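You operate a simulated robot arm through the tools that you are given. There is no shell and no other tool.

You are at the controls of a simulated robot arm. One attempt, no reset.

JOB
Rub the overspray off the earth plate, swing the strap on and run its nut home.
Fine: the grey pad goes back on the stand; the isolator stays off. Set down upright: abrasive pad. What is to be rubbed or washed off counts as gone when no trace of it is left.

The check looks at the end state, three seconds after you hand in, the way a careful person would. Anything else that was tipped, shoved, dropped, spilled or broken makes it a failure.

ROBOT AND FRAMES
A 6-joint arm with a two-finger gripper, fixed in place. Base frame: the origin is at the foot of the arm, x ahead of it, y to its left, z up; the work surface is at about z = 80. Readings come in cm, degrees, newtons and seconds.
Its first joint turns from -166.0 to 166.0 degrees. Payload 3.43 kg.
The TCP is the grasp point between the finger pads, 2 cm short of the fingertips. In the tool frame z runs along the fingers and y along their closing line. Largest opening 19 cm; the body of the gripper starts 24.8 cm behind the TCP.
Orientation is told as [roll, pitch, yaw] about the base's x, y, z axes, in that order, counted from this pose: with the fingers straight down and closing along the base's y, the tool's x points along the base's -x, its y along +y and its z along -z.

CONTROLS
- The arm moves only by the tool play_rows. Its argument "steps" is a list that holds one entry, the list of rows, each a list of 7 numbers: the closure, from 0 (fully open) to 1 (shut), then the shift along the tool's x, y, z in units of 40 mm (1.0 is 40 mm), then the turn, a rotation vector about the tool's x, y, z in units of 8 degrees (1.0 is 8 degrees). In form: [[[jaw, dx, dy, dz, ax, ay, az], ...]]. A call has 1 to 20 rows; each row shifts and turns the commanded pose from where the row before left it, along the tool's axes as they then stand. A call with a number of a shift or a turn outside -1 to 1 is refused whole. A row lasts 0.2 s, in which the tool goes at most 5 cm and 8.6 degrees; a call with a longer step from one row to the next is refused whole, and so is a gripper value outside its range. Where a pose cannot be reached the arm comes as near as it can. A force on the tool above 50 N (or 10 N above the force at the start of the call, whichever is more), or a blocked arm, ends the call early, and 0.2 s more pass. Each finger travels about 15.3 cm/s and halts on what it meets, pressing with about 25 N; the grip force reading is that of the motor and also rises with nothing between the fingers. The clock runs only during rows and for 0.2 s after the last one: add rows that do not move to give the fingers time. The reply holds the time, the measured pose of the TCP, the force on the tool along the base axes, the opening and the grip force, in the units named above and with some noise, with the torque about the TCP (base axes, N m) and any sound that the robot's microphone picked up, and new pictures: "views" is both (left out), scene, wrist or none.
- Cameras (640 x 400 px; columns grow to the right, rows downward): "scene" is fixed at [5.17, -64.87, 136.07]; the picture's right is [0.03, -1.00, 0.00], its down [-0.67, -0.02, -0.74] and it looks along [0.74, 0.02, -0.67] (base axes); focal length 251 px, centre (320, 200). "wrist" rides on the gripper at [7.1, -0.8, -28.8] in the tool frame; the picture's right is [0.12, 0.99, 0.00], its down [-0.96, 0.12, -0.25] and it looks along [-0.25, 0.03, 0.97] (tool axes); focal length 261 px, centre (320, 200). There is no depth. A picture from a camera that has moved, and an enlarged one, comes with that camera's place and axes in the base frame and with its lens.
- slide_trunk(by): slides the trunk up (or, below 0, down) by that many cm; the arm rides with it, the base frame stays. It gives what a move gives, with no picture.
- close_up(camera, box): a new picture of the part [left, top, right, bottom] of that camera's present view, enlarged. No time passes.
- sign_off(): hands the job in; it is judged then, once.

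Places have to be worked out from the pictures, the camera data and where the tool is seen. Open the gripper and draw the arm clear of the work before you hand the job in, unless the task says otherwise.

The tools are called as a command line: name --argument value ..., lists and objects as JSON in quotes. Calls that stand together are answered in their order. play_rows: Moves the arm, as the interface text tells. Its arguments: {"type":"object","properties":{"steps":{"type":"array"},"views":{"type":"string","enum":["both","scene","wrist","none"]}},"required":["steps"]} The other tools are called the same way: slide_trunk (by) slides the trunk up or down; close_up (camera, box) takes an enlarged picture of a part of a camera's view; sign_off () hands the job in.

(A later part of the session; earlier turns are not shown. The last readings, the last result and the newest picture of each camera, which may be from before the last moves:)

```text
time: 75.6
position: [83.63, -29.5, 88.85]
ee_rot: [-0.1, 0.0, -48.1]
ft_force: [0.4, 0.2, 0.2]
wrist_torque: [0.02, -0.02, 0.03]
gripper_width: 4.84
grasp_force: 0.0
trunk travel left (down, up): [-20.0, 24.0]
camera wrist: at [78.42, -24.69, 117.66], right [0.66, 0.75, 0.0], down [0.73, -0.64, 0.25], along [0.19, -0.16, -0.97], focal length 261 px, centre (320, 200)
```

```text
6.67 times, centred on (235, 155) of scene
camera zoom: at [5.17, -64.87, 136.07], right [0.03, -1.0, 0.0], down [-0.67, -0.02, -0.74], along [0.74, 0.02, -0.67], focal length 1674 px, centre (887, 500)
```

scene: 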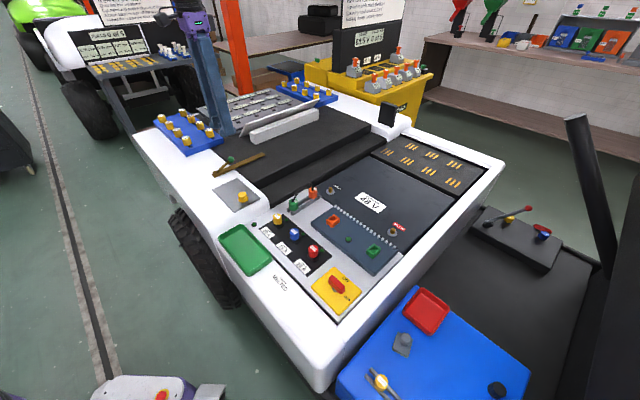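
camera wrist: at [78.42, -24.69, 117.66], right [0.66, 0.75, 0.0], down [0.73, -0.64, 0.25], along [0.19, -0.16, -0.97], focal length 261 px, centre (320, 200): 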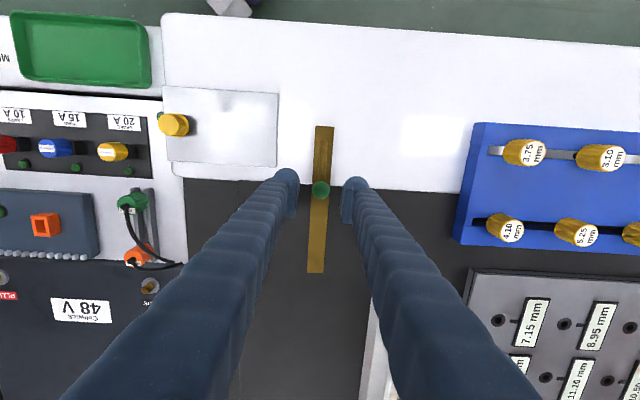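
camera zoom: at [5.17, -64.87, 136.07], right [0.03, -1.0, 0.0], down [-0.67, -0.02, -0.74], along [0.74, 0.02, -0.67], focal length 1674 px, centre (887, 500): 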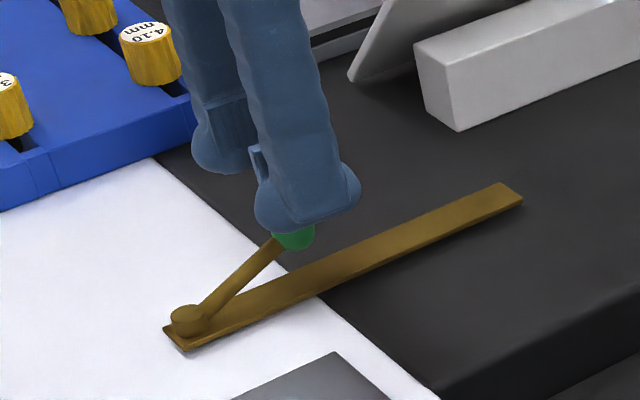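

The ball is nearly centred between the fingers. I'll lower to ball height and close gently on it.

play_rows --steps '[[[0.745, 0, 0.035, 0.37, 0, 0, 0], [0.745, 0, 0, 0.37, 0, 0, 0], [0.745, 0, 0, 0.36, 0, 0, 0], [0.745, 0, 0, 0, 0, 0, 0], [0.8, 0, 0, 0, 0, 0, 0], [0.86, 0, 0, 0, 0, 0, 0], [0.95, 0, 0, 0, 0, 0, 0], [0.95, 0, 0, 0, 0, 0, 0], [0.95, 0, 0, 0, 0, 0, 0]]]' --views "wrist"

close_up --camera "wrist" --box '[260, 120, 380, 240]'

close_up --camera "scene" --box '[195, 125, 275, 185]'

```text
time: 77.6
position: [83.64, -29.2, 84.5]
ee_rot: [-0.1, 0.1, -48.1]
ft_force: [-8.5, -7.0, -0.3]
wrist_torque: [-0.1, -0.01, 0.01]
gripper_width: 2.05
grasp_force: 44.8
trunk travel left (down, up): [-20.0, 24.0]
camera wrist: at [78.49, -24.51, 113.37], right [0.66, 0.75, 0.0], down [0.73, -0.64, 0.25], along [0.18, -0.16, -0.97], focal length 261 px, centre (320, 200)
```

wrist: 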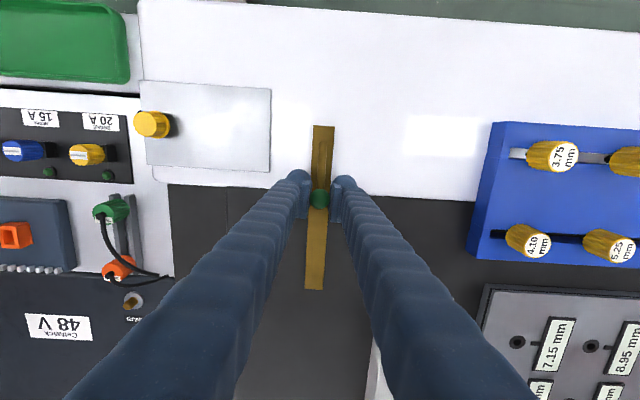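

```text
3.33 times, centred on (320, 180) of wrist
camera zoom: at [78.49, -24.51, 113.37], right [0.66, 0.75, 0.0], down [0.73, -0.64, 0.25], along [0.18, -0.16, -0.97], focal length 869 px, centre (320, 267)
```

zoom: 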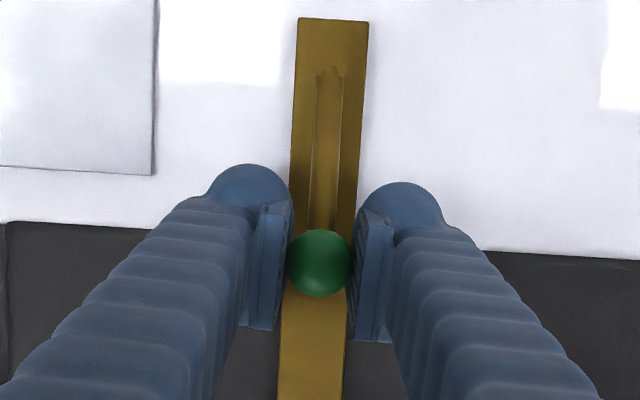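

```text
6.67 times, centred on (235, 155) of scene
camera zoom: at [5.17, -64.87, 136.07], right [0.03, -1.0, 0.0], down [-0.67, -0.02, -0.74], along [0.74, 0.02, -0.67], focal length 1674 px, centre (887, 500)
```

zoom: 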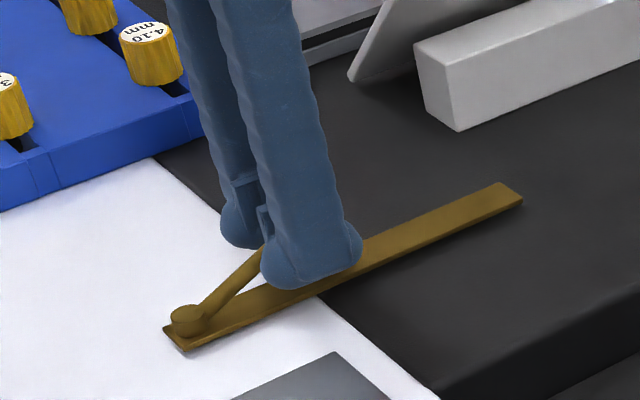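

The fingers hold the ball, with about 11 N sideways because the strap sits at its rest stop. I'll ease the jaw to a loose cage and swing clockwise about the pivot, testing with the first 18°.

play_rows --steps '[[[0.863, 0, 0, 0, 0, 0, 0], [0.863, 0.0088, -0.167, 0, 0, 0, 0.75], [0.863, 0.0088, -0.167, 0, 0, 0, 0.75], [0.863, 0.0088, -0.167, 0, 0, 0, 0.75], [0.863, 0, 0, 0, 0, 0, 0]]]'

close_up --camera "scene" --box '[195, 125, 295, 205]'

close_up --camera "wrist" --box '[260, 120, 380, 240]'

```text
time: 78.8
position: [81.99, -30.3, 84.39]
ee_rot: [0.1, 0.0, -66.3]
ft_force: [0.2, -1.0, 0.0]
wrist_torque: [0.04, -0.05, -0.02]
gripper_width: 2.6
grasp_force: 0.1
trunk travel left (down, up): [-20.0, 24.0]
camera wrist: at [78.51, -24.22, 113.27], right [0.86, 0.51, 0.0], down [0.49, -0.83, 0.25], along [0.13, -0.21, -0.97], focal length 261 px, centre (320, 200)
```

scene: 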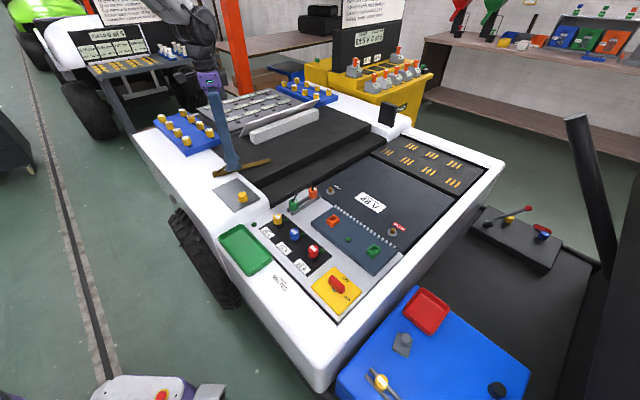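
wrist: 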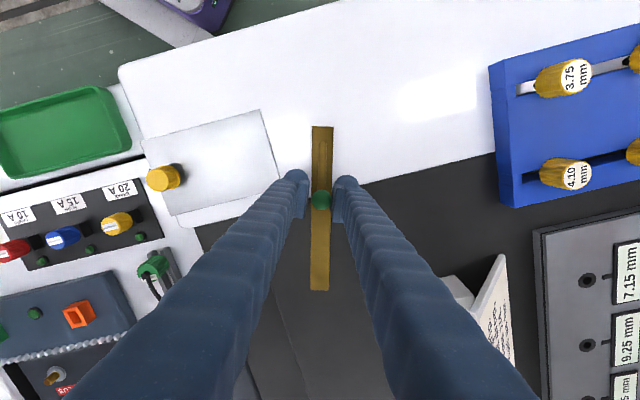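

```text
5.00 times, centred on (245, 165) of scene
camera zoom: at [5.17, -64.87, 136.07], right [0.03, -1.0, 0.0], down [-0.67, -0.02, -0.74], along [0.74, 0.02, -0.67], focal length 1256 px, centre (695, 375)
```

zoom: 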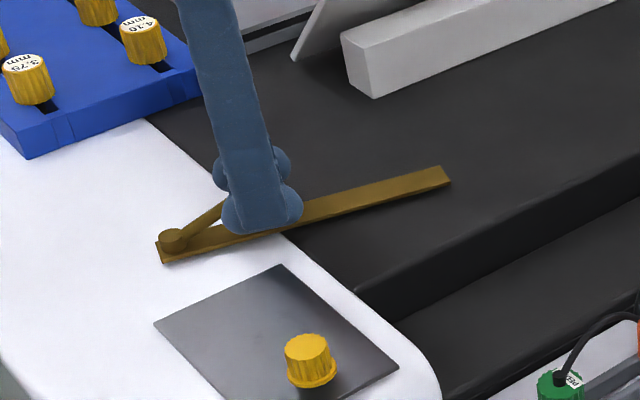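

```text
3.33 times, centred on (320, 180) of wrist
camera zoom: at [78.51, -24.22, 113.27], right [0.86, 0.51, 0.0], down [0.49, -0.83, 0.25], along [0.13, -0.21, -0.97], focal length 869 px, centre (320, 267)
```

zoom: 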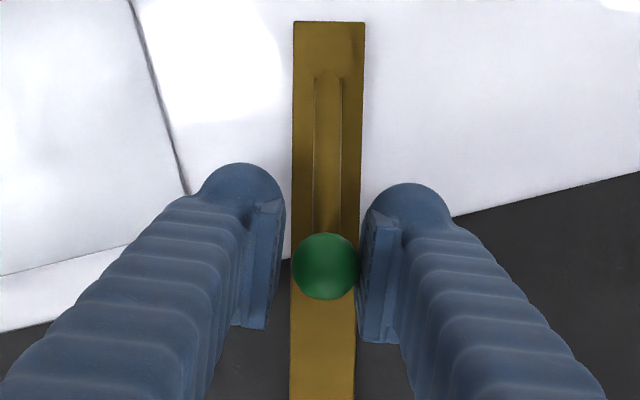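

The strap follows the tool nicely. I'll continue another 48° and then check the clearance under the nut.

play_rows --steps '[[[0.863, 0.0088, -0.167, 0, 0, 0, 0.75], [0.863, 0.0088, -0.167, 0, 0, 0, 0.75], [0.863, 0.0088, -0.167, 0, 0, 0, 0.75], [0.863, 0.0088, -0.167, 0, 0, 0, 0.75], [0.863, 0.0088, -0.167, 0, 0, 0, 0.75], [0.863, 0.0088, -0.167, 0, 0, 0, 0.75], [0.863, 0.0088, -0.167, 0, 0, 0, 0.75], [0.863, 0.0088, -0.167, 0, 0, 0, 0.75], [0.863, 0, 0, 0, 0, 0, 0]]]'

close_up --camera "scene" --box '[205, 150, 285, 210]'

close_up --camera "wrist" --box '[230, 110, 400, 310]'

```text
time: 80.8
position: [77.03, -30.33, 84.37]
ee_rot: [-0.1, 0.1, -114.1]
ft_force: [-0.1, 0.0, -0.5]
wrist_torque: [-0.01, -0.04, 0.02]
gripper_width: 2.59
grasp_force: 0.1
trunk travel left (down, up): [-20.0, 24.0]
camera wrist: at [79.3, -23.46, 113.24], right [0.95, -0.3, 0.0], down [-0.29, -0.92, 0.25], along [-0.07, -0.24, -0.97], focal length 261 px, centre (320, 200)
```

scene: 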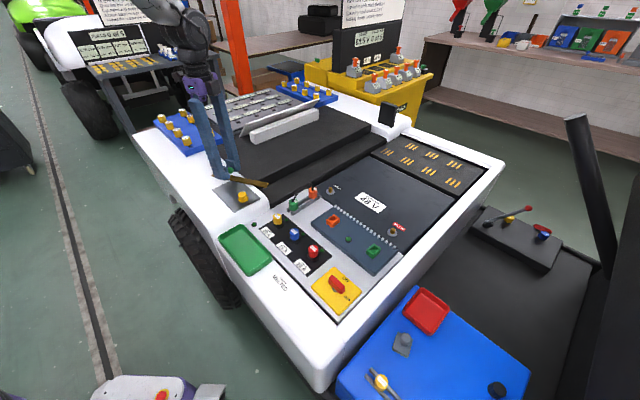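
wrist: 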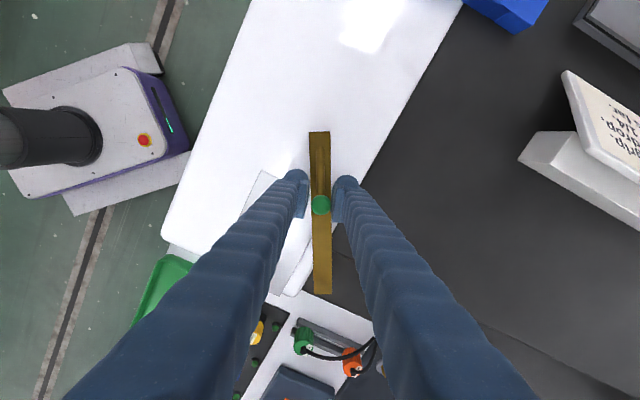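

```text
6.67 times, centred on (245, 180) of scene
camera zoom: at [5.17, -64.87, 136.07], right [0.03, -1.0, 0.0], down [-0.67, -0.02, -0.74], along [0.74, 0.02, -0.67], focal length 1674 px, centre (820, 333)
```

zoom: 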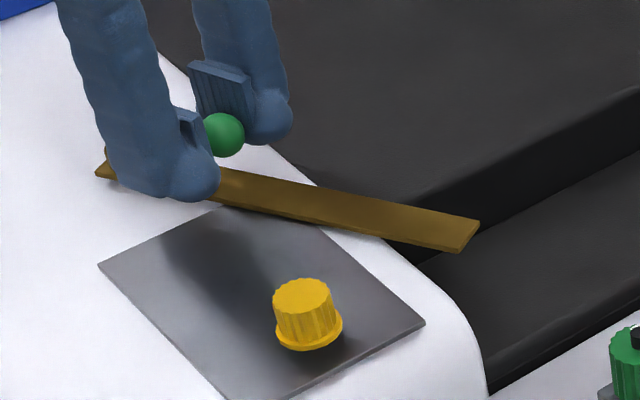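

```text
2.00 times, centred on (315, 210) of wrist
camera zoom: at [79.3, -23.46, 113.24], right [0.95, -0.3, 0.0], down [-0.29, -0.92, 0.25], along [-0.07, -0.24, -0.97], focal length 521 px, centre (330, 180)
```

zoom: 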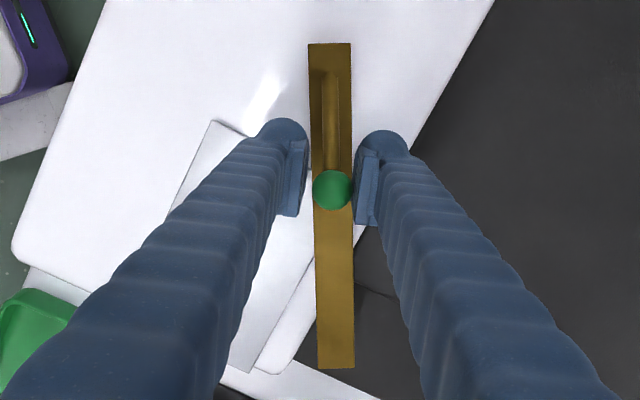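

The strap is now at about -105°. A circle fit of the ball track puts the pivot near (78.75,-24.55) and gives about 30° still to go. I'll recentre the ball radially and swing to -126°, just short of the nut, to check the gap.

play_rows --steps '[[[0.863, -0.2, 0.02, 0, 0, 0, 0], [0.863, -0.015, -0.193, 0, 0, 0, 0.625], [0.863, -0.008, -0.21, 0, 0, 0, 0.625], [0.863, -0.002, -0.207, 0, 0, 0, 0.625], [0.863, 0, 0, 0, 0, 0, 0]]]'

close_up --camera "scene" --box '[205, 150, 285, 210]'

close_up --camera "scene" --box '[230, 180, 260, 205]'

close_up --camera "wrist" --box '[260, 110, 380, 310]'

```text
time: 82.0
position: [74.47, -29.97, 84.41]
ee_rot: [-0.1, 0.0, -129.2]
ft_force: [0.3, 0.8, -1.3]
wrist_torque: [0.01, 0.03, -0.01]
gripper_width: 2.6
grasp_force: 0.3
trunk travel left (down, up): [-20.0, 24.0]
camera wrist: at [78.42, -23.98, 113.21], right [0.84, -0.54, 0.0], down [-0.52, -0.82, 0.25], along [-0.13, -0.21, -0.97], focal length 261 px, centre (320, 200)
```

scene: 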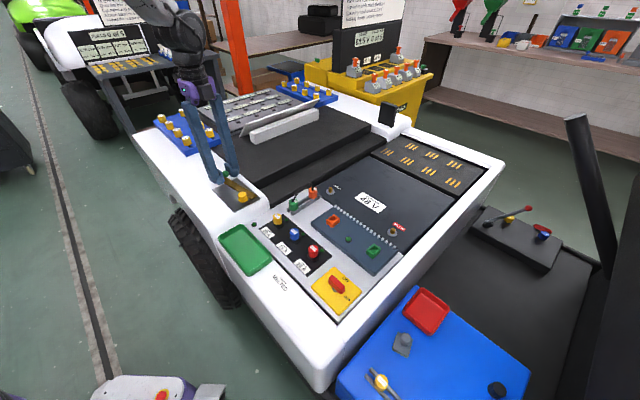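
wrist: 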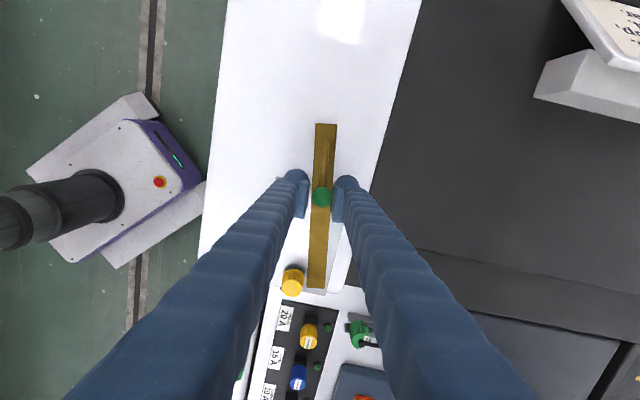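

```text
6.67 times, centred on (245, 180) of scene
camera zoom: at [5.17, -64.87, 136.07], right [0.03, -1.0, 0.0], down [-0.67, -0.02, -0.74], along [0.74, 0.02, -0.67], focal length 1674 px, centre (820, 333)
```

zoom: 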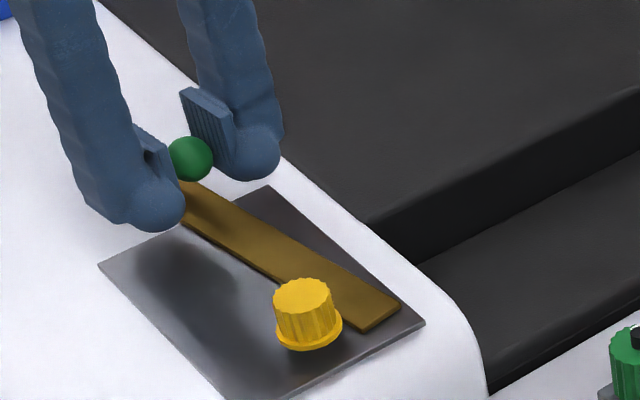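

```text
16.00 times, centred on (245, 192) of scene
camera zoom: at [5.17, -64.87, 136.07], right [0.03, -1.0, 0.0], down [-0.67, -0.02, -0.74], along [0.74, 0.02, -0.67], focal length 4019 px, centre (1520, 320)
```

zoom: 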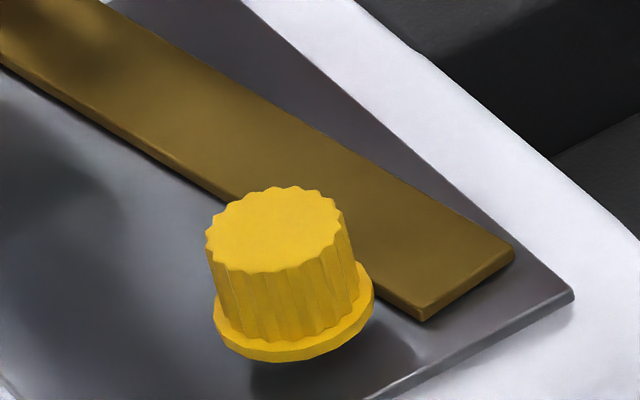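

```text
2.00 times, centred on (320, 210) of wrist
camera zoom: at [78.42, -23.98, 113.21], right [0.84, -0.54, 0.0], down [-0.52, -0.82, 0.25], along [-0.13, -0.21, -0.97], focal length 521 px, centre (320, 180)
```

zoom: 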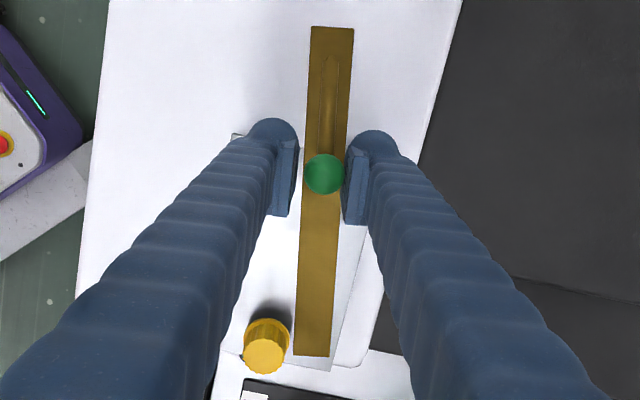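

The strap end is about to pass beneath the nut's flange. I'll move in small increments, watching the force.

play_rows --steps '[[[0.863, 0.002, -0.06, 0, 0, 0, 0.2], [0.863, 0.002, -0.06, 0, 0, 0, 0.2], [0.863, 0, 0, 0, 0, 0, 0]]]' --views "none"

close_up --camera "scene" --box '[230, 180, 260, 205]'

```text
time: 82.8
position: [74.18, -29.54, 84.46]
ee_rot: [0.0, 0.1, -132.3]
ft_force: [0.6, 0.2, 0.1]
wrist_torque: [0.0, 0.0, 0.0]
gripper_width: 2.59
grasp_force: 0.1
trunk travel left (down, up): [-20.0, 24.0]
```

```text
16.00 times, centred on (245, 192) of scene
camera zoom: at [5.17, -64.87, 136.07], right [0.03, -1.0, 0.0], down [-0.67, -0.02, -0.74], along [0.74, 0.02, -0.67], focal length 4019 px, centre (1520, 320)
```

zoom: 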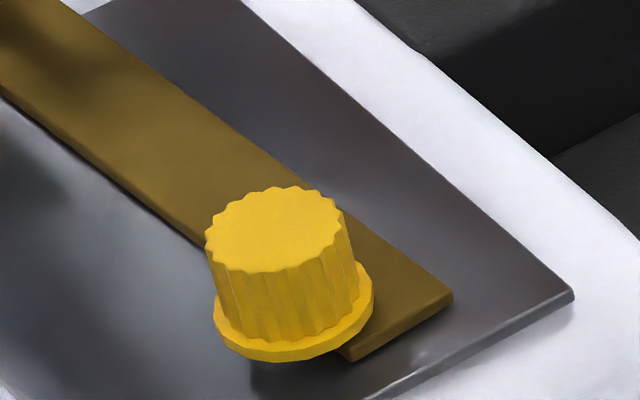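

The strap is sliding under the flange with no resistance. I'll continue in small steps to full alignment.

play_rows --steps '[[[0.863, 0.002, -0.05, 0, 0, 0, 0.15], [0.863, 0.002, -0.05, 0, 0, 0, 0.15], [0.863, 0, 0, 0, 0, 0, 0]]]' --views "wrist"

close_up --camera "scene" --box '[230, 180, 260, 205]'

close_up --camera "wrist" --box '[250, 90, 390, 310]'

close_up --camera "scene" --box '[205, 150, 285, 210]'

```text
time: 83.6
position: [73.81, -29.29, 84.44]
ee_rot: [0.0, 0.0, -134.7]
ft_force: [1.3, -1.0, -0.3]
wrist_torque: [0.0, 0.01, 0.01]
gripper_width: 2.64
grasp_force: 0.2
trunk travel left (down, up): [-20.0, 24.0]
camera wrist: at [78.37, -23.67, 113.27], right [0.79, -0.61, 0.0], down [-0.59, -0.76, 0.25], along [-0.15, -0.2, -0.97], focal length 261 px, centre (320, 200)
```

wrist: 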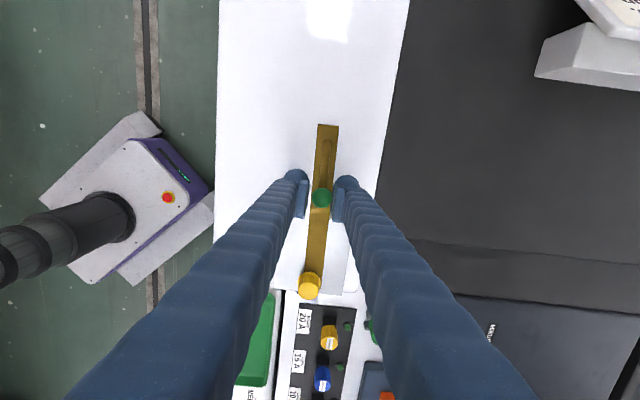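

```text
16.00 times, centred on (245, 192) of scene
camera zoom: at [5.17, -64.87, 136.07], right [0.03, -1.0, 0.0], down [-0.67, -0.02, -0.74], along [0.74, 0.02, -0.67], focal length 4019 px, centre (1520, 320)
```

zoom: 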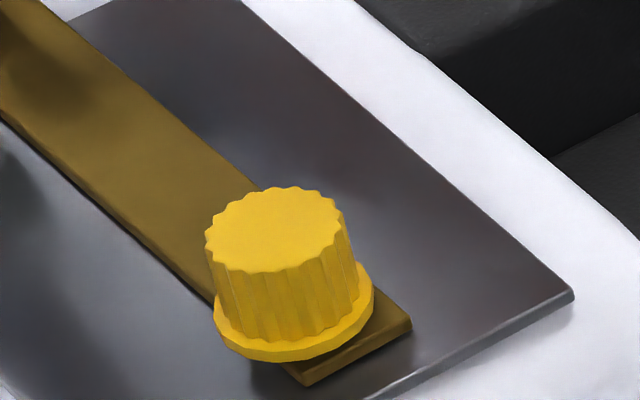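

```text
1.82 times, centred on (320, 200) of wrist
camera zoom: at [78.37, -23.67, 113.27], right [0.79, -0.61, 0.0], down [-0.59, -0.76, 0.25], along [-0.15, -0.2, -0.97], focal length 474 px, centre (320, 200)
```

zoom: 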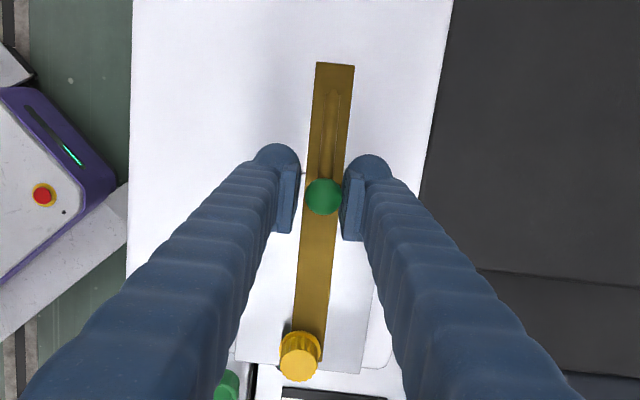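

```text
6.67 times, centred on (245, 180) of scene
camera zoom: at [5.17, -64.87, 136.07], right [0.03, -1.0, 0.0], down [-0.67, -0.02, -0.74], along [0.74, 0.02, -0.67], focal length 1674 px, centre (820, 333)
```

zoom: 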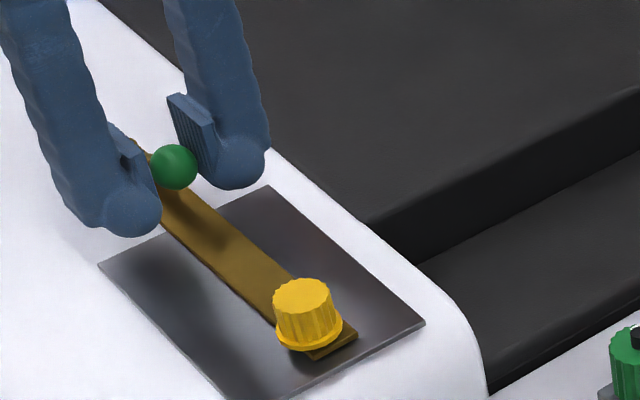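

The strap is nearly centred under the nut but still about a degree short. I'll nudge further in small steps and watch for the stop.

play_rows --steps '[[[0.863, 0.001, -0.03, 0, 0, 0, 0.08], [0.863, 0, 0, 0, 0, 0, 0]]]' --views "none"

close_up --camera "scene" --box '[230, 180, 260, 205]'

```text
time: 84.2
position: [73.66, -29.1, 84.6]
ee_rot: [0.0, -0.1, -135.5]
ft_force: [0.4, -0.4, -0.1]
wrist_torque: [-0.01, 0.03, 0.01]
gripper_width: 2.63
grasp_force: 0.4
trunk travel left (down, up): [-20.0, 24.0]
```

```text
16.00 times, centred on (245, 192) of scene
camera zoom: at [5.17, -64.87, 136.07], right [0.03, -1.0, 0.0], down [-0.67, -0.02, -0.74], along [0.74, 0.02, -0.67], focal length 4019 px, centre (1520, 320)
```

zoom: 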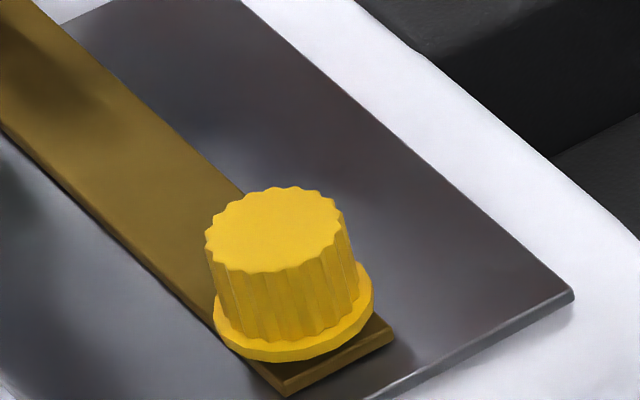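

The strap now looks centred under the nut from the scene camera. I'll check with the wrist camera.

close_up --camera "wrist" --box '[280, 240, 344, 300]'

close_up --camera "wrist" --box '[250, 90, 390, 310]'

```text
6.67 times, centred on (312, 270) of wrist
camera zoom: at [78.32, -23.64, 113.31], right [0.78, -0.62, 0.0], down [-0.6, -0.76, 0.25], along [-0.16, -0.19, -0.97], focal length 1738 px, centre (373, -267)
```

zoom: 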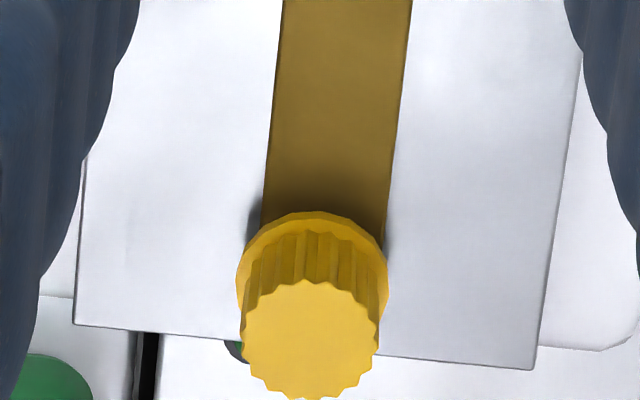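

```text
1.82 times, centred on (320, 200) of wrist
camera zoom: at [78.32, -23.64, 113.31], right [0.78, -0.62, 0.0], down [-0.6, -0.76, 0.25], along [-0.16, -0.19, -0.97], focal length 474 px, centre (320, 200)
```

zoom: 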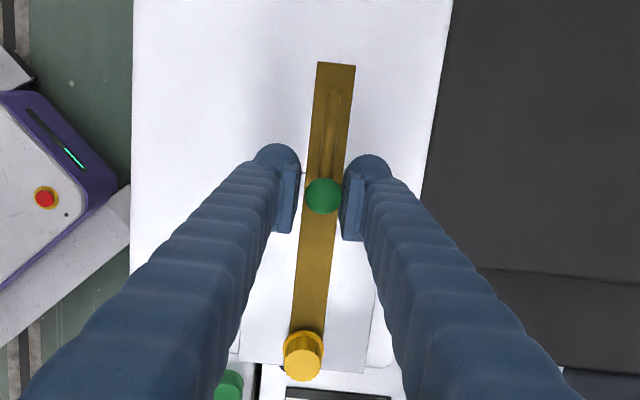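

The strap centre is only about 1–1.5 mm (≈0.4°) short of the nut axis. One more tiny nudge.

play_rows --steps '[[[0.863, 0, -0.016, 0, 0, 0, 0.04], [0.863, 0, 0, 0, 0, 0, 0], [0.863, 0, 0, 0, 0, 0, 0]]]' --views "none"

close_up --camera "wrist" --box '[280, 240, 344, 300]'

close_up --camera "scene" --box '[230, 180, 260, 205]'

```text
time: 85.0
position: [73.8, -29.34, 84.53]
ee_rot: [-0.1, 0.1, -135.8]
ft_force: [1.0, -0.1, -1.0]
wrist_torque: [0.02, 0.0, 0.01]
gripper_width: 2.69
grasp_force: 0.7
trunk travel left (down, up): [-20.0, 24.0]
```

```text
6.67 times, centred on (312, 270) of wrist
camera zoom: at [78.29, -23.63, 113.37], right [0.78, -0.63, 0.0], down [-0.61, -0.75, 0.25], along [-0.16, -0.19, -0.97], focal length 1738 px, centre (373, -267)
```

zoom: 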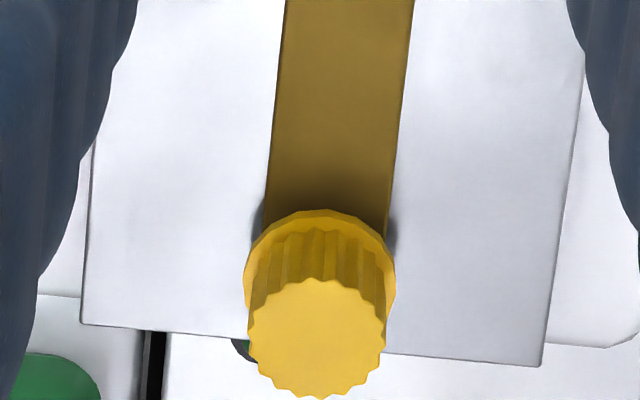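

```text
16.00 times, centred on (245, 192) of scene
camera zoom: at [5.17, -64.87, 136.07], right [0.03, -1.0, 0.0], down [-0.67, -0.02, -0.74], along [0.74, 0.02, -0.67], focal length 4019 px, centre (1520, 320)
```

zoom: 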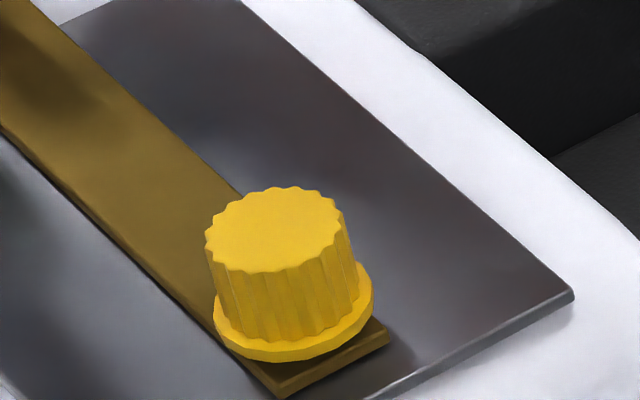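

The strap is centred on the nut axis and the slight rise in grip force suggests it is at its stop. I'll open the fingers and rise away from the ball.

play_rows --steps '[[[0.82, 0, 0, 0, 0, 0, 0], [0.745, 0, 0, 0, 0, 0, 0], [0.745, 0, 0, 0, 0, 0, 0], [0.745, 0, 0, -0.3, 0, 0, 0], [0.745, 0, 0, -0.7, 0, 0, 0], [0.745, 0, 0, -0.9, 0, 0, 0], [0.745, 0, 0, -0.9, 0, 0, 0], [0.745, 0, 0, -0.5, 0, 0, 0], [0.745, 0, 0, 0, 0, 0, 0]]]'

close_up --camera "scene" --box '[205, 150, 285, 210]'

```text
time: 87.0
position: [73.88, -29.18, 97.74]
ee_rot: [0.0, 0.0, -135.7]
ft_force: [0.4, 0.1, 0.7]
wrist_torque: [0.0, 0.0, 0.01]
gripper_width: 4.84
grasp_force: 0.0
trunk travel left (down, up): [-20.0, 24.0]
camera wrist: at [78.44, -23.79, 126.52], right [0.78, -0.63, 0.0], down [-0.61, -0.75, 0.25], along [-0.16, -0.19, -0.97], focal length 261 px, centre (320, 200)
```

scene: 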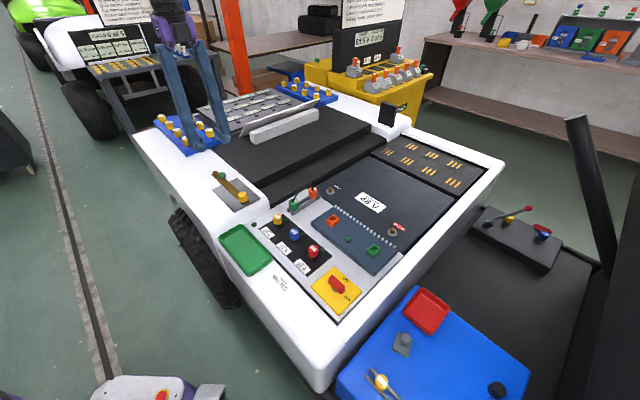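
wrist: 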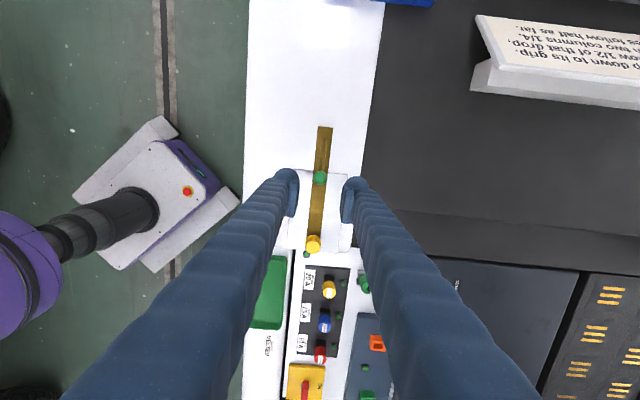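

```text
6.67 times, centred on (245, 180) of scene
camera zoom: at [5.17, -64.87, 136.07], right [0.03, -1.0, 0.0], down [-0.67, -0.02, -0.74], along [0.74, 0.02, -0.67], focal length 1674 px, centre (820, 333)
```

zoom: 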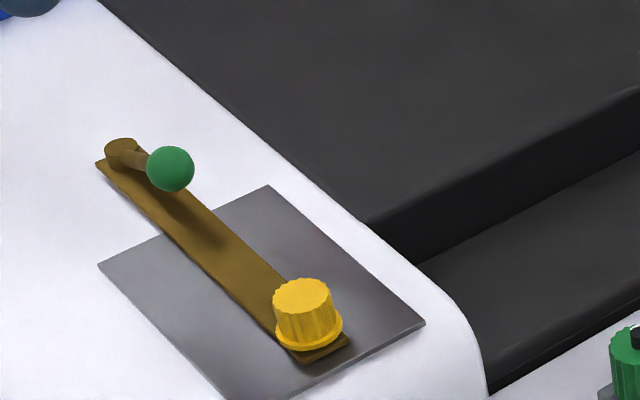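

The strap lies on the plate under the nut. I'll move over the nut and unwind the wrist so there's room to turn clockwise.

play_rows --steps '[[[0.745, -0.795, 0.02, 0, 0, 0, 0], [0.745, -0.795, 0.02, 0, 0, 0, 0], [0.745, -0.795, 0.02, 0, 0, 0, 0], [0.745, -0.795, 0.02, 0, 0, 0, 0], [0.745, 0, 0, 0, 0, 0, -1], [0.745, 0, 0, 0, 0, 0, -1], [0.745, 0, 0, 0, 0, 0, -1], [0.745, 0, 0, 0, 0, 0, -1], [0.745, 0, 0, 0, 0, 0, -1], [0.745, 0, 0, 0, 0, 0, -1], [0.745, 0, 0, 0, 0, 0, -1], [0.745, 0, 0, 0, 0, 0, -1], [0.745, 0, 0, 0, 0, 0, -1], [0.745, 0, 0, 0, 0, 0, -1], [0.745, 0, 0, 0, 0, 0, -1], [0.745, 0, 0, 0, 0, 0, -1], [0.745, 0, 0, 0, 0, 0, -1], [0.745, 0, 0, 0, 0, 0, -1], [0.745, 0, 0, 0, 0, 0, -1], [0.745, 0, 0, 0, 0, 0, -1]]]' --views "none"

play_rows --steps '[[[0.745, 0, 0, 0, 0, 0, -1], [0.745, 0, 0, 0, 0, 0, -1], [0.745, 0, 0, 0, 0, 0, -1], [0.745, 0, 0, 0, 0, 0, -1], [0.745, 0, 0, 0, 0, 0, -1], [0.745, 0, 0, 0, 0, 0, -1], [0.745, 0, 0, 0, 0, 0, 0]]]'

close_up --camera "wrist" --box '[270, 120, 370, 220]'

```text
time: 91.2
position: [64.81, -38.42, 97.65]
ee_rot: [-0.1, 0.1, -7.6]
ft_force: [-0.5, -0.8, -0.7]
wrist_torque: [-0.02, 0.01, 0.02]
gripper_width: 4.84
grasp_force: 0.1
trunk travel left (down, up): [-20.0, 24.0]
```

```text
time: 92.8
position: [64.9, -38.25, 97.67]
ee_rot: [0.0, 0.0, 40.5]
ft_force: [0.5, -0.2, 0.1]
wrist_torque: [0.01, -0.04, 0.02]
gripper_width: 4.82
grasp_force: 0.1
trunk travel left (down, up): [-20.0, 24.0]
camera wrist: at [60.17, -43.46, 126.45], right [-0.73, 0.68, 0.0], down [0.66, 0.71, 0.25], along [0.17, 0.18, -0.97], focal length 261 px, centre (320, 200)
```

scene: 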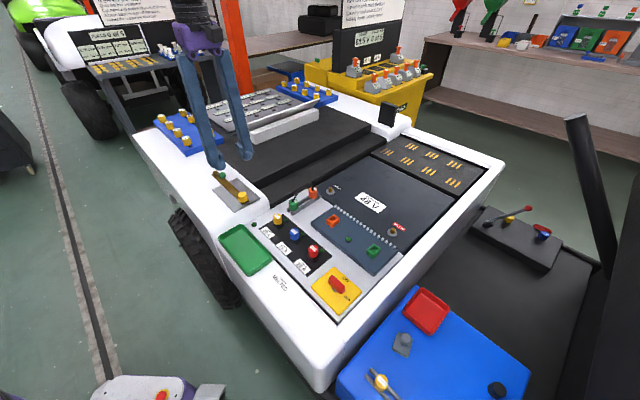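
wrist: 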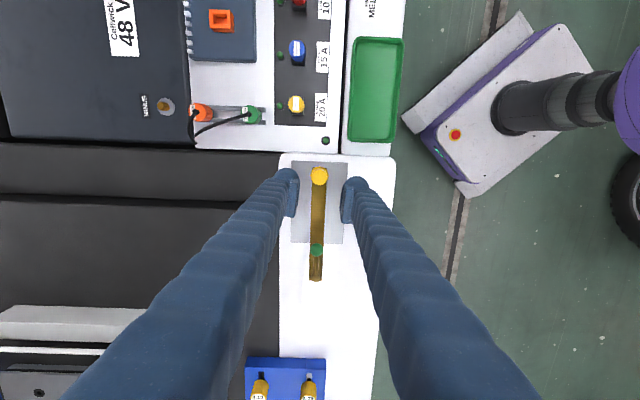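

```text
4.00 times, centred on (320, 170) of wrist
camera zoom: at [60.17, -43.46, 126.45], right [-0.73, 0.68, 0.0], down [0.66, 0.71, 0.25], along [0.17, 0.18, -0.97], focal length 1043 px, centre (320, 320)
```

zoom: 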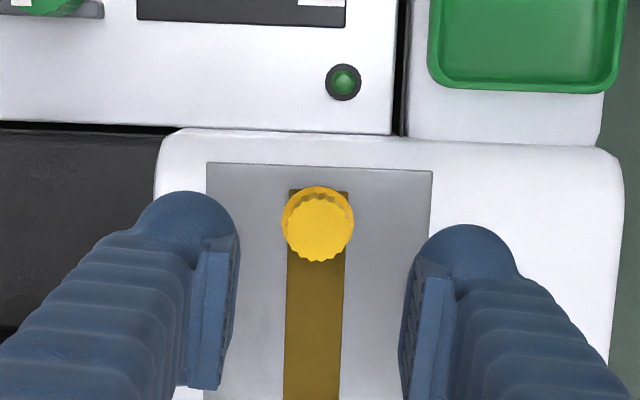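

The nut is centred under the tool. I'll lower the open fingers around it, keeping the tips above the flange.

play_rows --steps '[[[0.745, 0, 0, 0.8, 0, 0, 0], [0.745, 0, 0, 0.8, 0, 0, 0], [0.745, 0, 0, 0.8, 0, 0, 0], [0.745, 0, 0, 0.6, 0, 0, 0], [0.745, 0, 0, 0.3, 0, 0, 0], [0.745, 0, 0, 0, 0, 0, 0]]]'

close_up --camera "wrist" --box '[270, 140, 370, 240]'

close_up --camera "scene" --box '[215, 165, 275, 215]'

```text
time: 94.2
position: [64.76, -38.41, 84.53]
ee_rot: [0.0, 0.0, 40.3]
ft_force: [-0.3, 0.3, -0.5]
wrist_torque: [0.02, 0.03, 0.01]
gripper_width: 4.83
grasp_force: 0.1
trunk travel left (down, up): [-20.0, 24.0]
camera wrist: at [60.0, -43.54, 113.24], right [-0.73, 0.68, 0.0], down [0.66, 0.71, 0.25], along [0.17, 0.18, -0.97], focal length 261 px, centre (320, 200)
```

scene: 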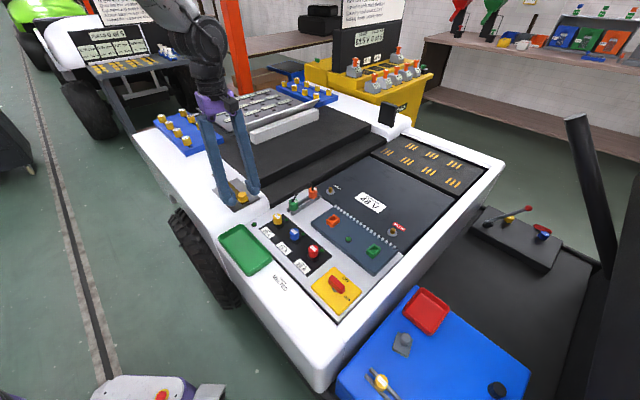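
wrist: 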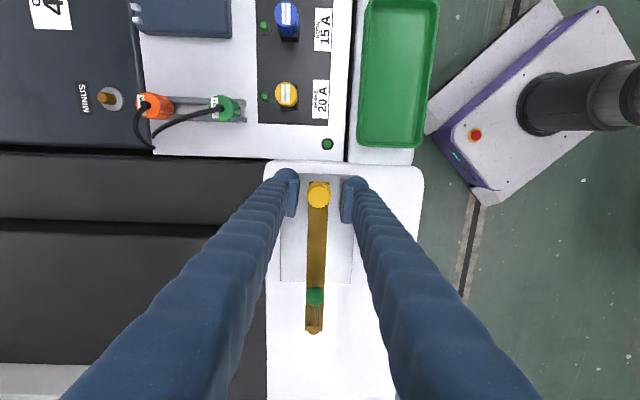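

```text
4.00 times, centred on (320, 190) of wrist
camera zoom: at [60.0, -43.54, 113.24], right [-0.73, 0.68, 0.0], down [0.66, 0.71, 0.25], along [0.17, 0.18, -0.97], focal length 1043 px, centre (320, 240)
```

zoom: 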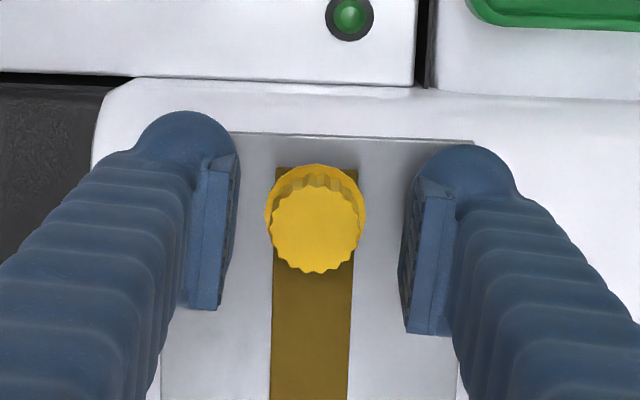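

```text
8.00 times, centred on (245, 190) of scene
camera zoom: at [5.17, -64.87, 136.07], right [0.03, -1.0, 0.0], down [-0.67, -0.02, -0.74], along [0.74, 0.02, -0.67], focal length 2009 px, centre (920, 280)
```

zoom: 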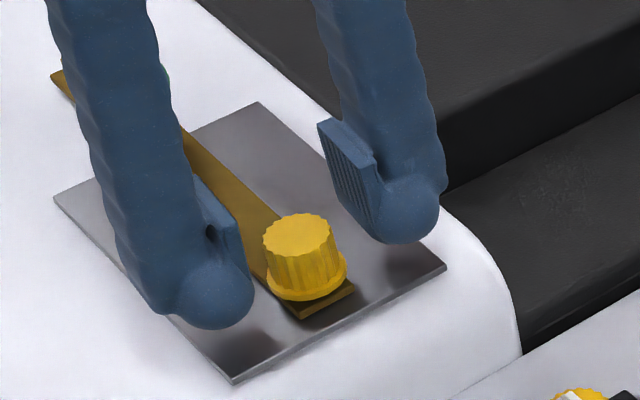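

The nut is about 0.25 cm outward along tool x, so I'll correct that, lower slightly and grip it.

play_rows --steps '[[[0.745, -0.062, -0.01, 0.08, 0, 0, 0], [0.745, 0, 0, 0, 0, 0, 0], [0.8, 0, 0, 0, 0, 0, 0], [0.83, 0, 0, 0, 0, 0, 0], [0.9, 0, 0, 0, 0, 0, 0], [0.9, 0, 0, 0, 0, 0, 0], [0.9, 0, 0, 0, 0, 0, 0]]]' --views "wrist"

close_up --camera "wrist" --box '[270, 140, 370, 240]'

close_up --camera "scene" --box '[215, 165, 275, 215]'

```text
time: 95.8
position: [65.05, -38.29, 83.95]
ee_rot: [0.0, 0.0, 40.3]
ft_force: [1.8, -3.2, -0.5]
wrist_torque: [-0.07, 0.02, -0.08]
gripper_width: 2.62
grasp_force: 44.5
trunk travel left (down, up): [-20.0, 24.0]
camera wrist: at [60.3, -43.44, 112.89], right [-0.73, 0.68, 0.0], down [0.66, 0.71, 0.25], along [0.17, 0.18, -0.97], focal length 261 px, centre (320, 200)
```

wrist: 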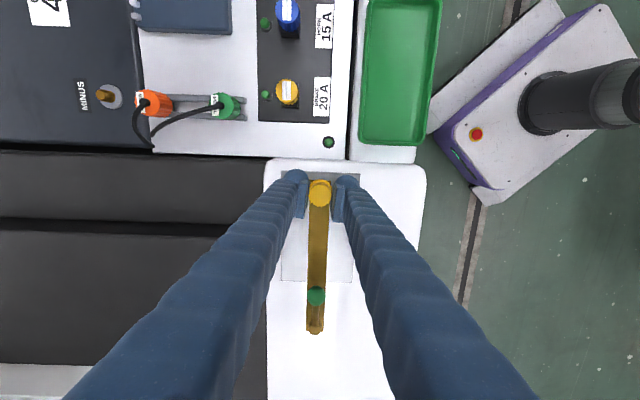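

```text
4.00 times, centred on (320, 190) of wrist
camera zoom: at [60.3, -43.44, 112.89], right [-0.73, 0.68, 0.0], down [0.66, 0.71, 0.25], along [0.17, 0.18, -0.97], focal length 1043 px, centre (320, 240)
```

zoom: 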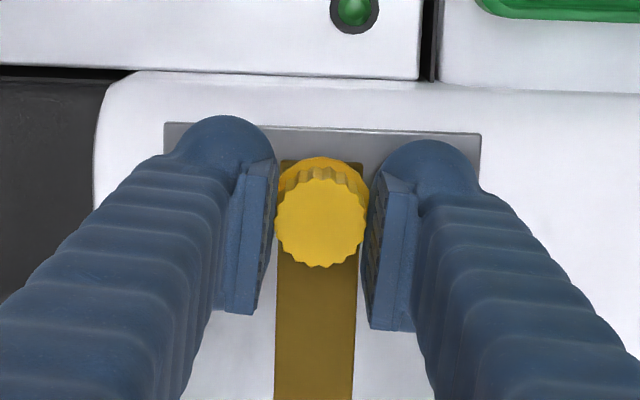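

```text
8.00 times, centred on (245, 190) of scene
camera zoom: at [5.17, -64.87, 136.07], right [0.03, -1.0, 0.0], down [-0.67, -0.02, -0.74], along [0.74, 0.02, -0.67], focal length 2009 px, centre (920, 280)
```

zoom: 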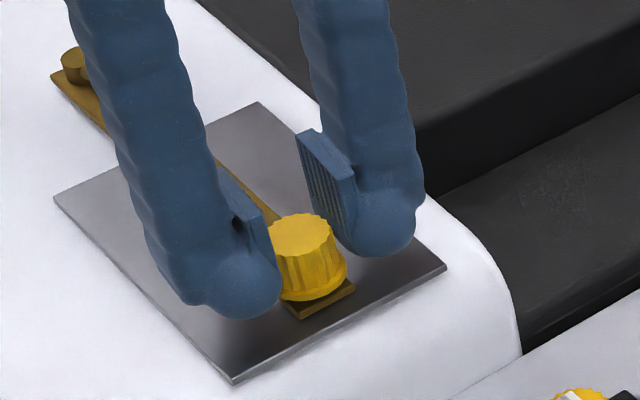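

The nut is gripped. I'll turn clockwise by 40° first and check that it turns and descends.

play_rows --steps '[[[0.9, 0, 0, 0, 0, 0, 1], [0.9, 0, 0, 0, 0, 0, 1], [0.9, 0, 0, 0, 0, 0, 1], [0.9, 0, 0, 0, 0, 0, 1], [0.9, 0, 0, 0, 0, 0, 1], [0.9, 0, 0, 0, 0, 0, 0]]]' --views "wrist"

close_up --camera "wrist" --box '[270, 140, 370, 240]'

close_up --camera "scene" --box '[215, 165, 275, 215]'

```text
time: 97.2
position: [65.08, -38.3, 84.08]
ee_rot: [0.0, 0.0, 0.3]
ft_force: [-5.0, -19.1, -2.9]
wrist_torque: [-0.13, 0.04, -0.03]
gripper_width: 2.64
grasp_force: 45.0
trunk travel left (down, up): [-20.0, 24.0]
camera wrist: at [58.12, -39.19, 112.9], right [-0.12, 0.99, 0.0], down [0.96, 0.12, 0.25], along [0.24, 0.03, -0.97], focal length 261 px, centre (320, 200)
```

wrist: 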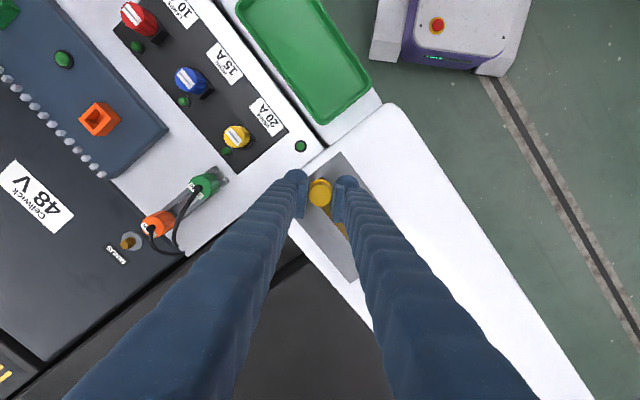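

```text
4.00 times, centred on (320, 190) of wrist
camera zoom: at [58.12, -39.19, 112.9], right [-0.12, 0.99, 0.0], down [0.96, 0.12, 0.25], along [0.24, 0.03, -0.97], focal length 1043 px, centre (320, 240)
```

zoom: 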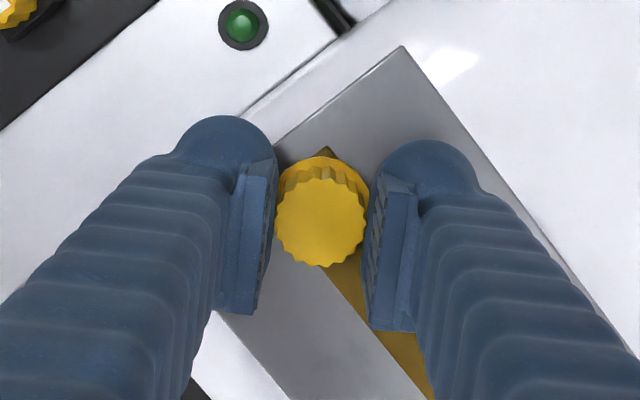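

```text
8.00 times, centred on (245, 190) of scene
camera zoom: at [5.17, -64.87, 136.07], right [0.03, -1.0, 0.0], down [-0.67, -0.02, -0.74], along [0.74, 0.02, -0.67], focal length 2009 px, centre (920, 280)
```

zoom: 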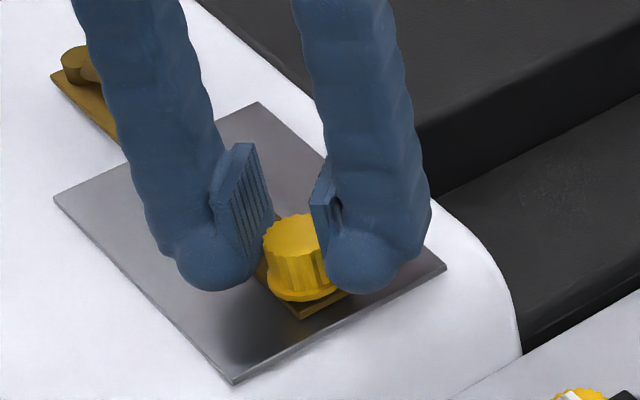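

The nut turns, but there's 19 N sideways, so the nut axis is about 2 mm off the TCP. I'll correct by (-0.14,-0.16) cm and keep turning.

play_rows --steps '[[[0.9, 0.035, -0.04, 0, 0, 0, 0], [0.9, 0, 0, 0, 0, 0, 1], [0.9, 0, 0, 0, 0, 0, 1], [0.9, 0, 0, 0, 0, 0, 1], [0.9, 0, 0, 0, 0, 0, 1], [0.9, 0, 0, 0, 0, 0, 1], [0.9, 0, 0, 0, 0, 0, 1], [0.9, 0, 0, 0, 0, 0, 1], [0.9, 0, 0, 0, 0, 0, 0]]]' --views "wrist"

close_up --camera "wrist" --box '[270, 140, 370, 240]'

close_up --camera "scene" --box '[215, 165, 275, 215]'

```text
time: 99.2
position: [65.05, -38.44, 84.08]
ee_rot: [0.0, 0.1, -55.8]
ft_force: [15.8, -10.9, -25.5]
wrist_torque: [-0.33, -0.24, -0.02]
gripper_width: 2.64
grasp_force: 44.8
trunk travel left (down, up): [-20.0, 24.0]
camera wrist: at [60.46, -33.08, 112.91], right [0.75, 0.66, 0.0], down [0.64, -0.73, 0.25], along [0.16, -0.19, -0.97], focal length 261 px, centre (320, 200)
```

wrist: 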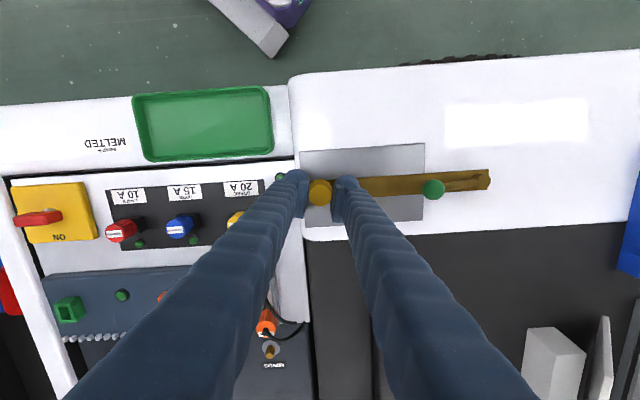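

```text
4.00 times, centred on (320, 190) of wrist
camera zoom: at [60.46, -33.08, 112.91], right [0.75, 0.66, 0.0], down [0.64, -0.73, 0.25], along [0.16, -0.19, -0.97], focal length 1043 px, centre (320, 240)
```

zoom: 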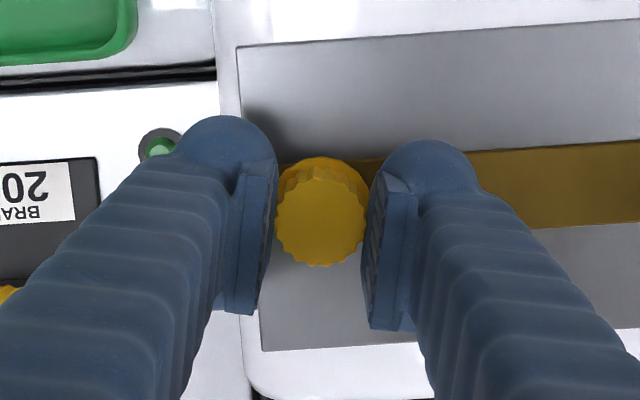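

```text
8.00 times, centred on (245, 190) of scene
camera zoom: at [5.17, -64.87, 136.07], right [0.03, -1.0, 0.0], down [-0.67, -0.02, -0.74], along [0.74, 0.02, -0.67], focal length 2009 px, centre (920, 280)
```

zoom: 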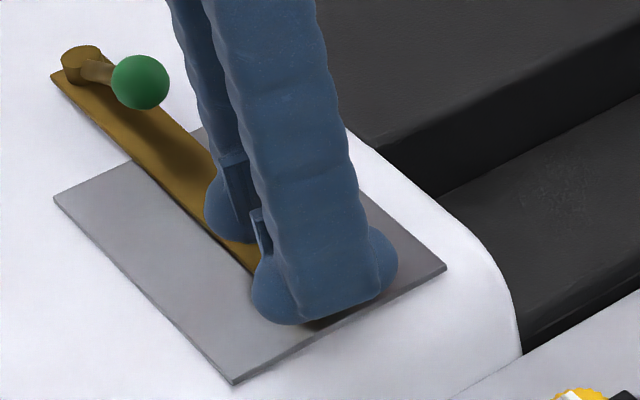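

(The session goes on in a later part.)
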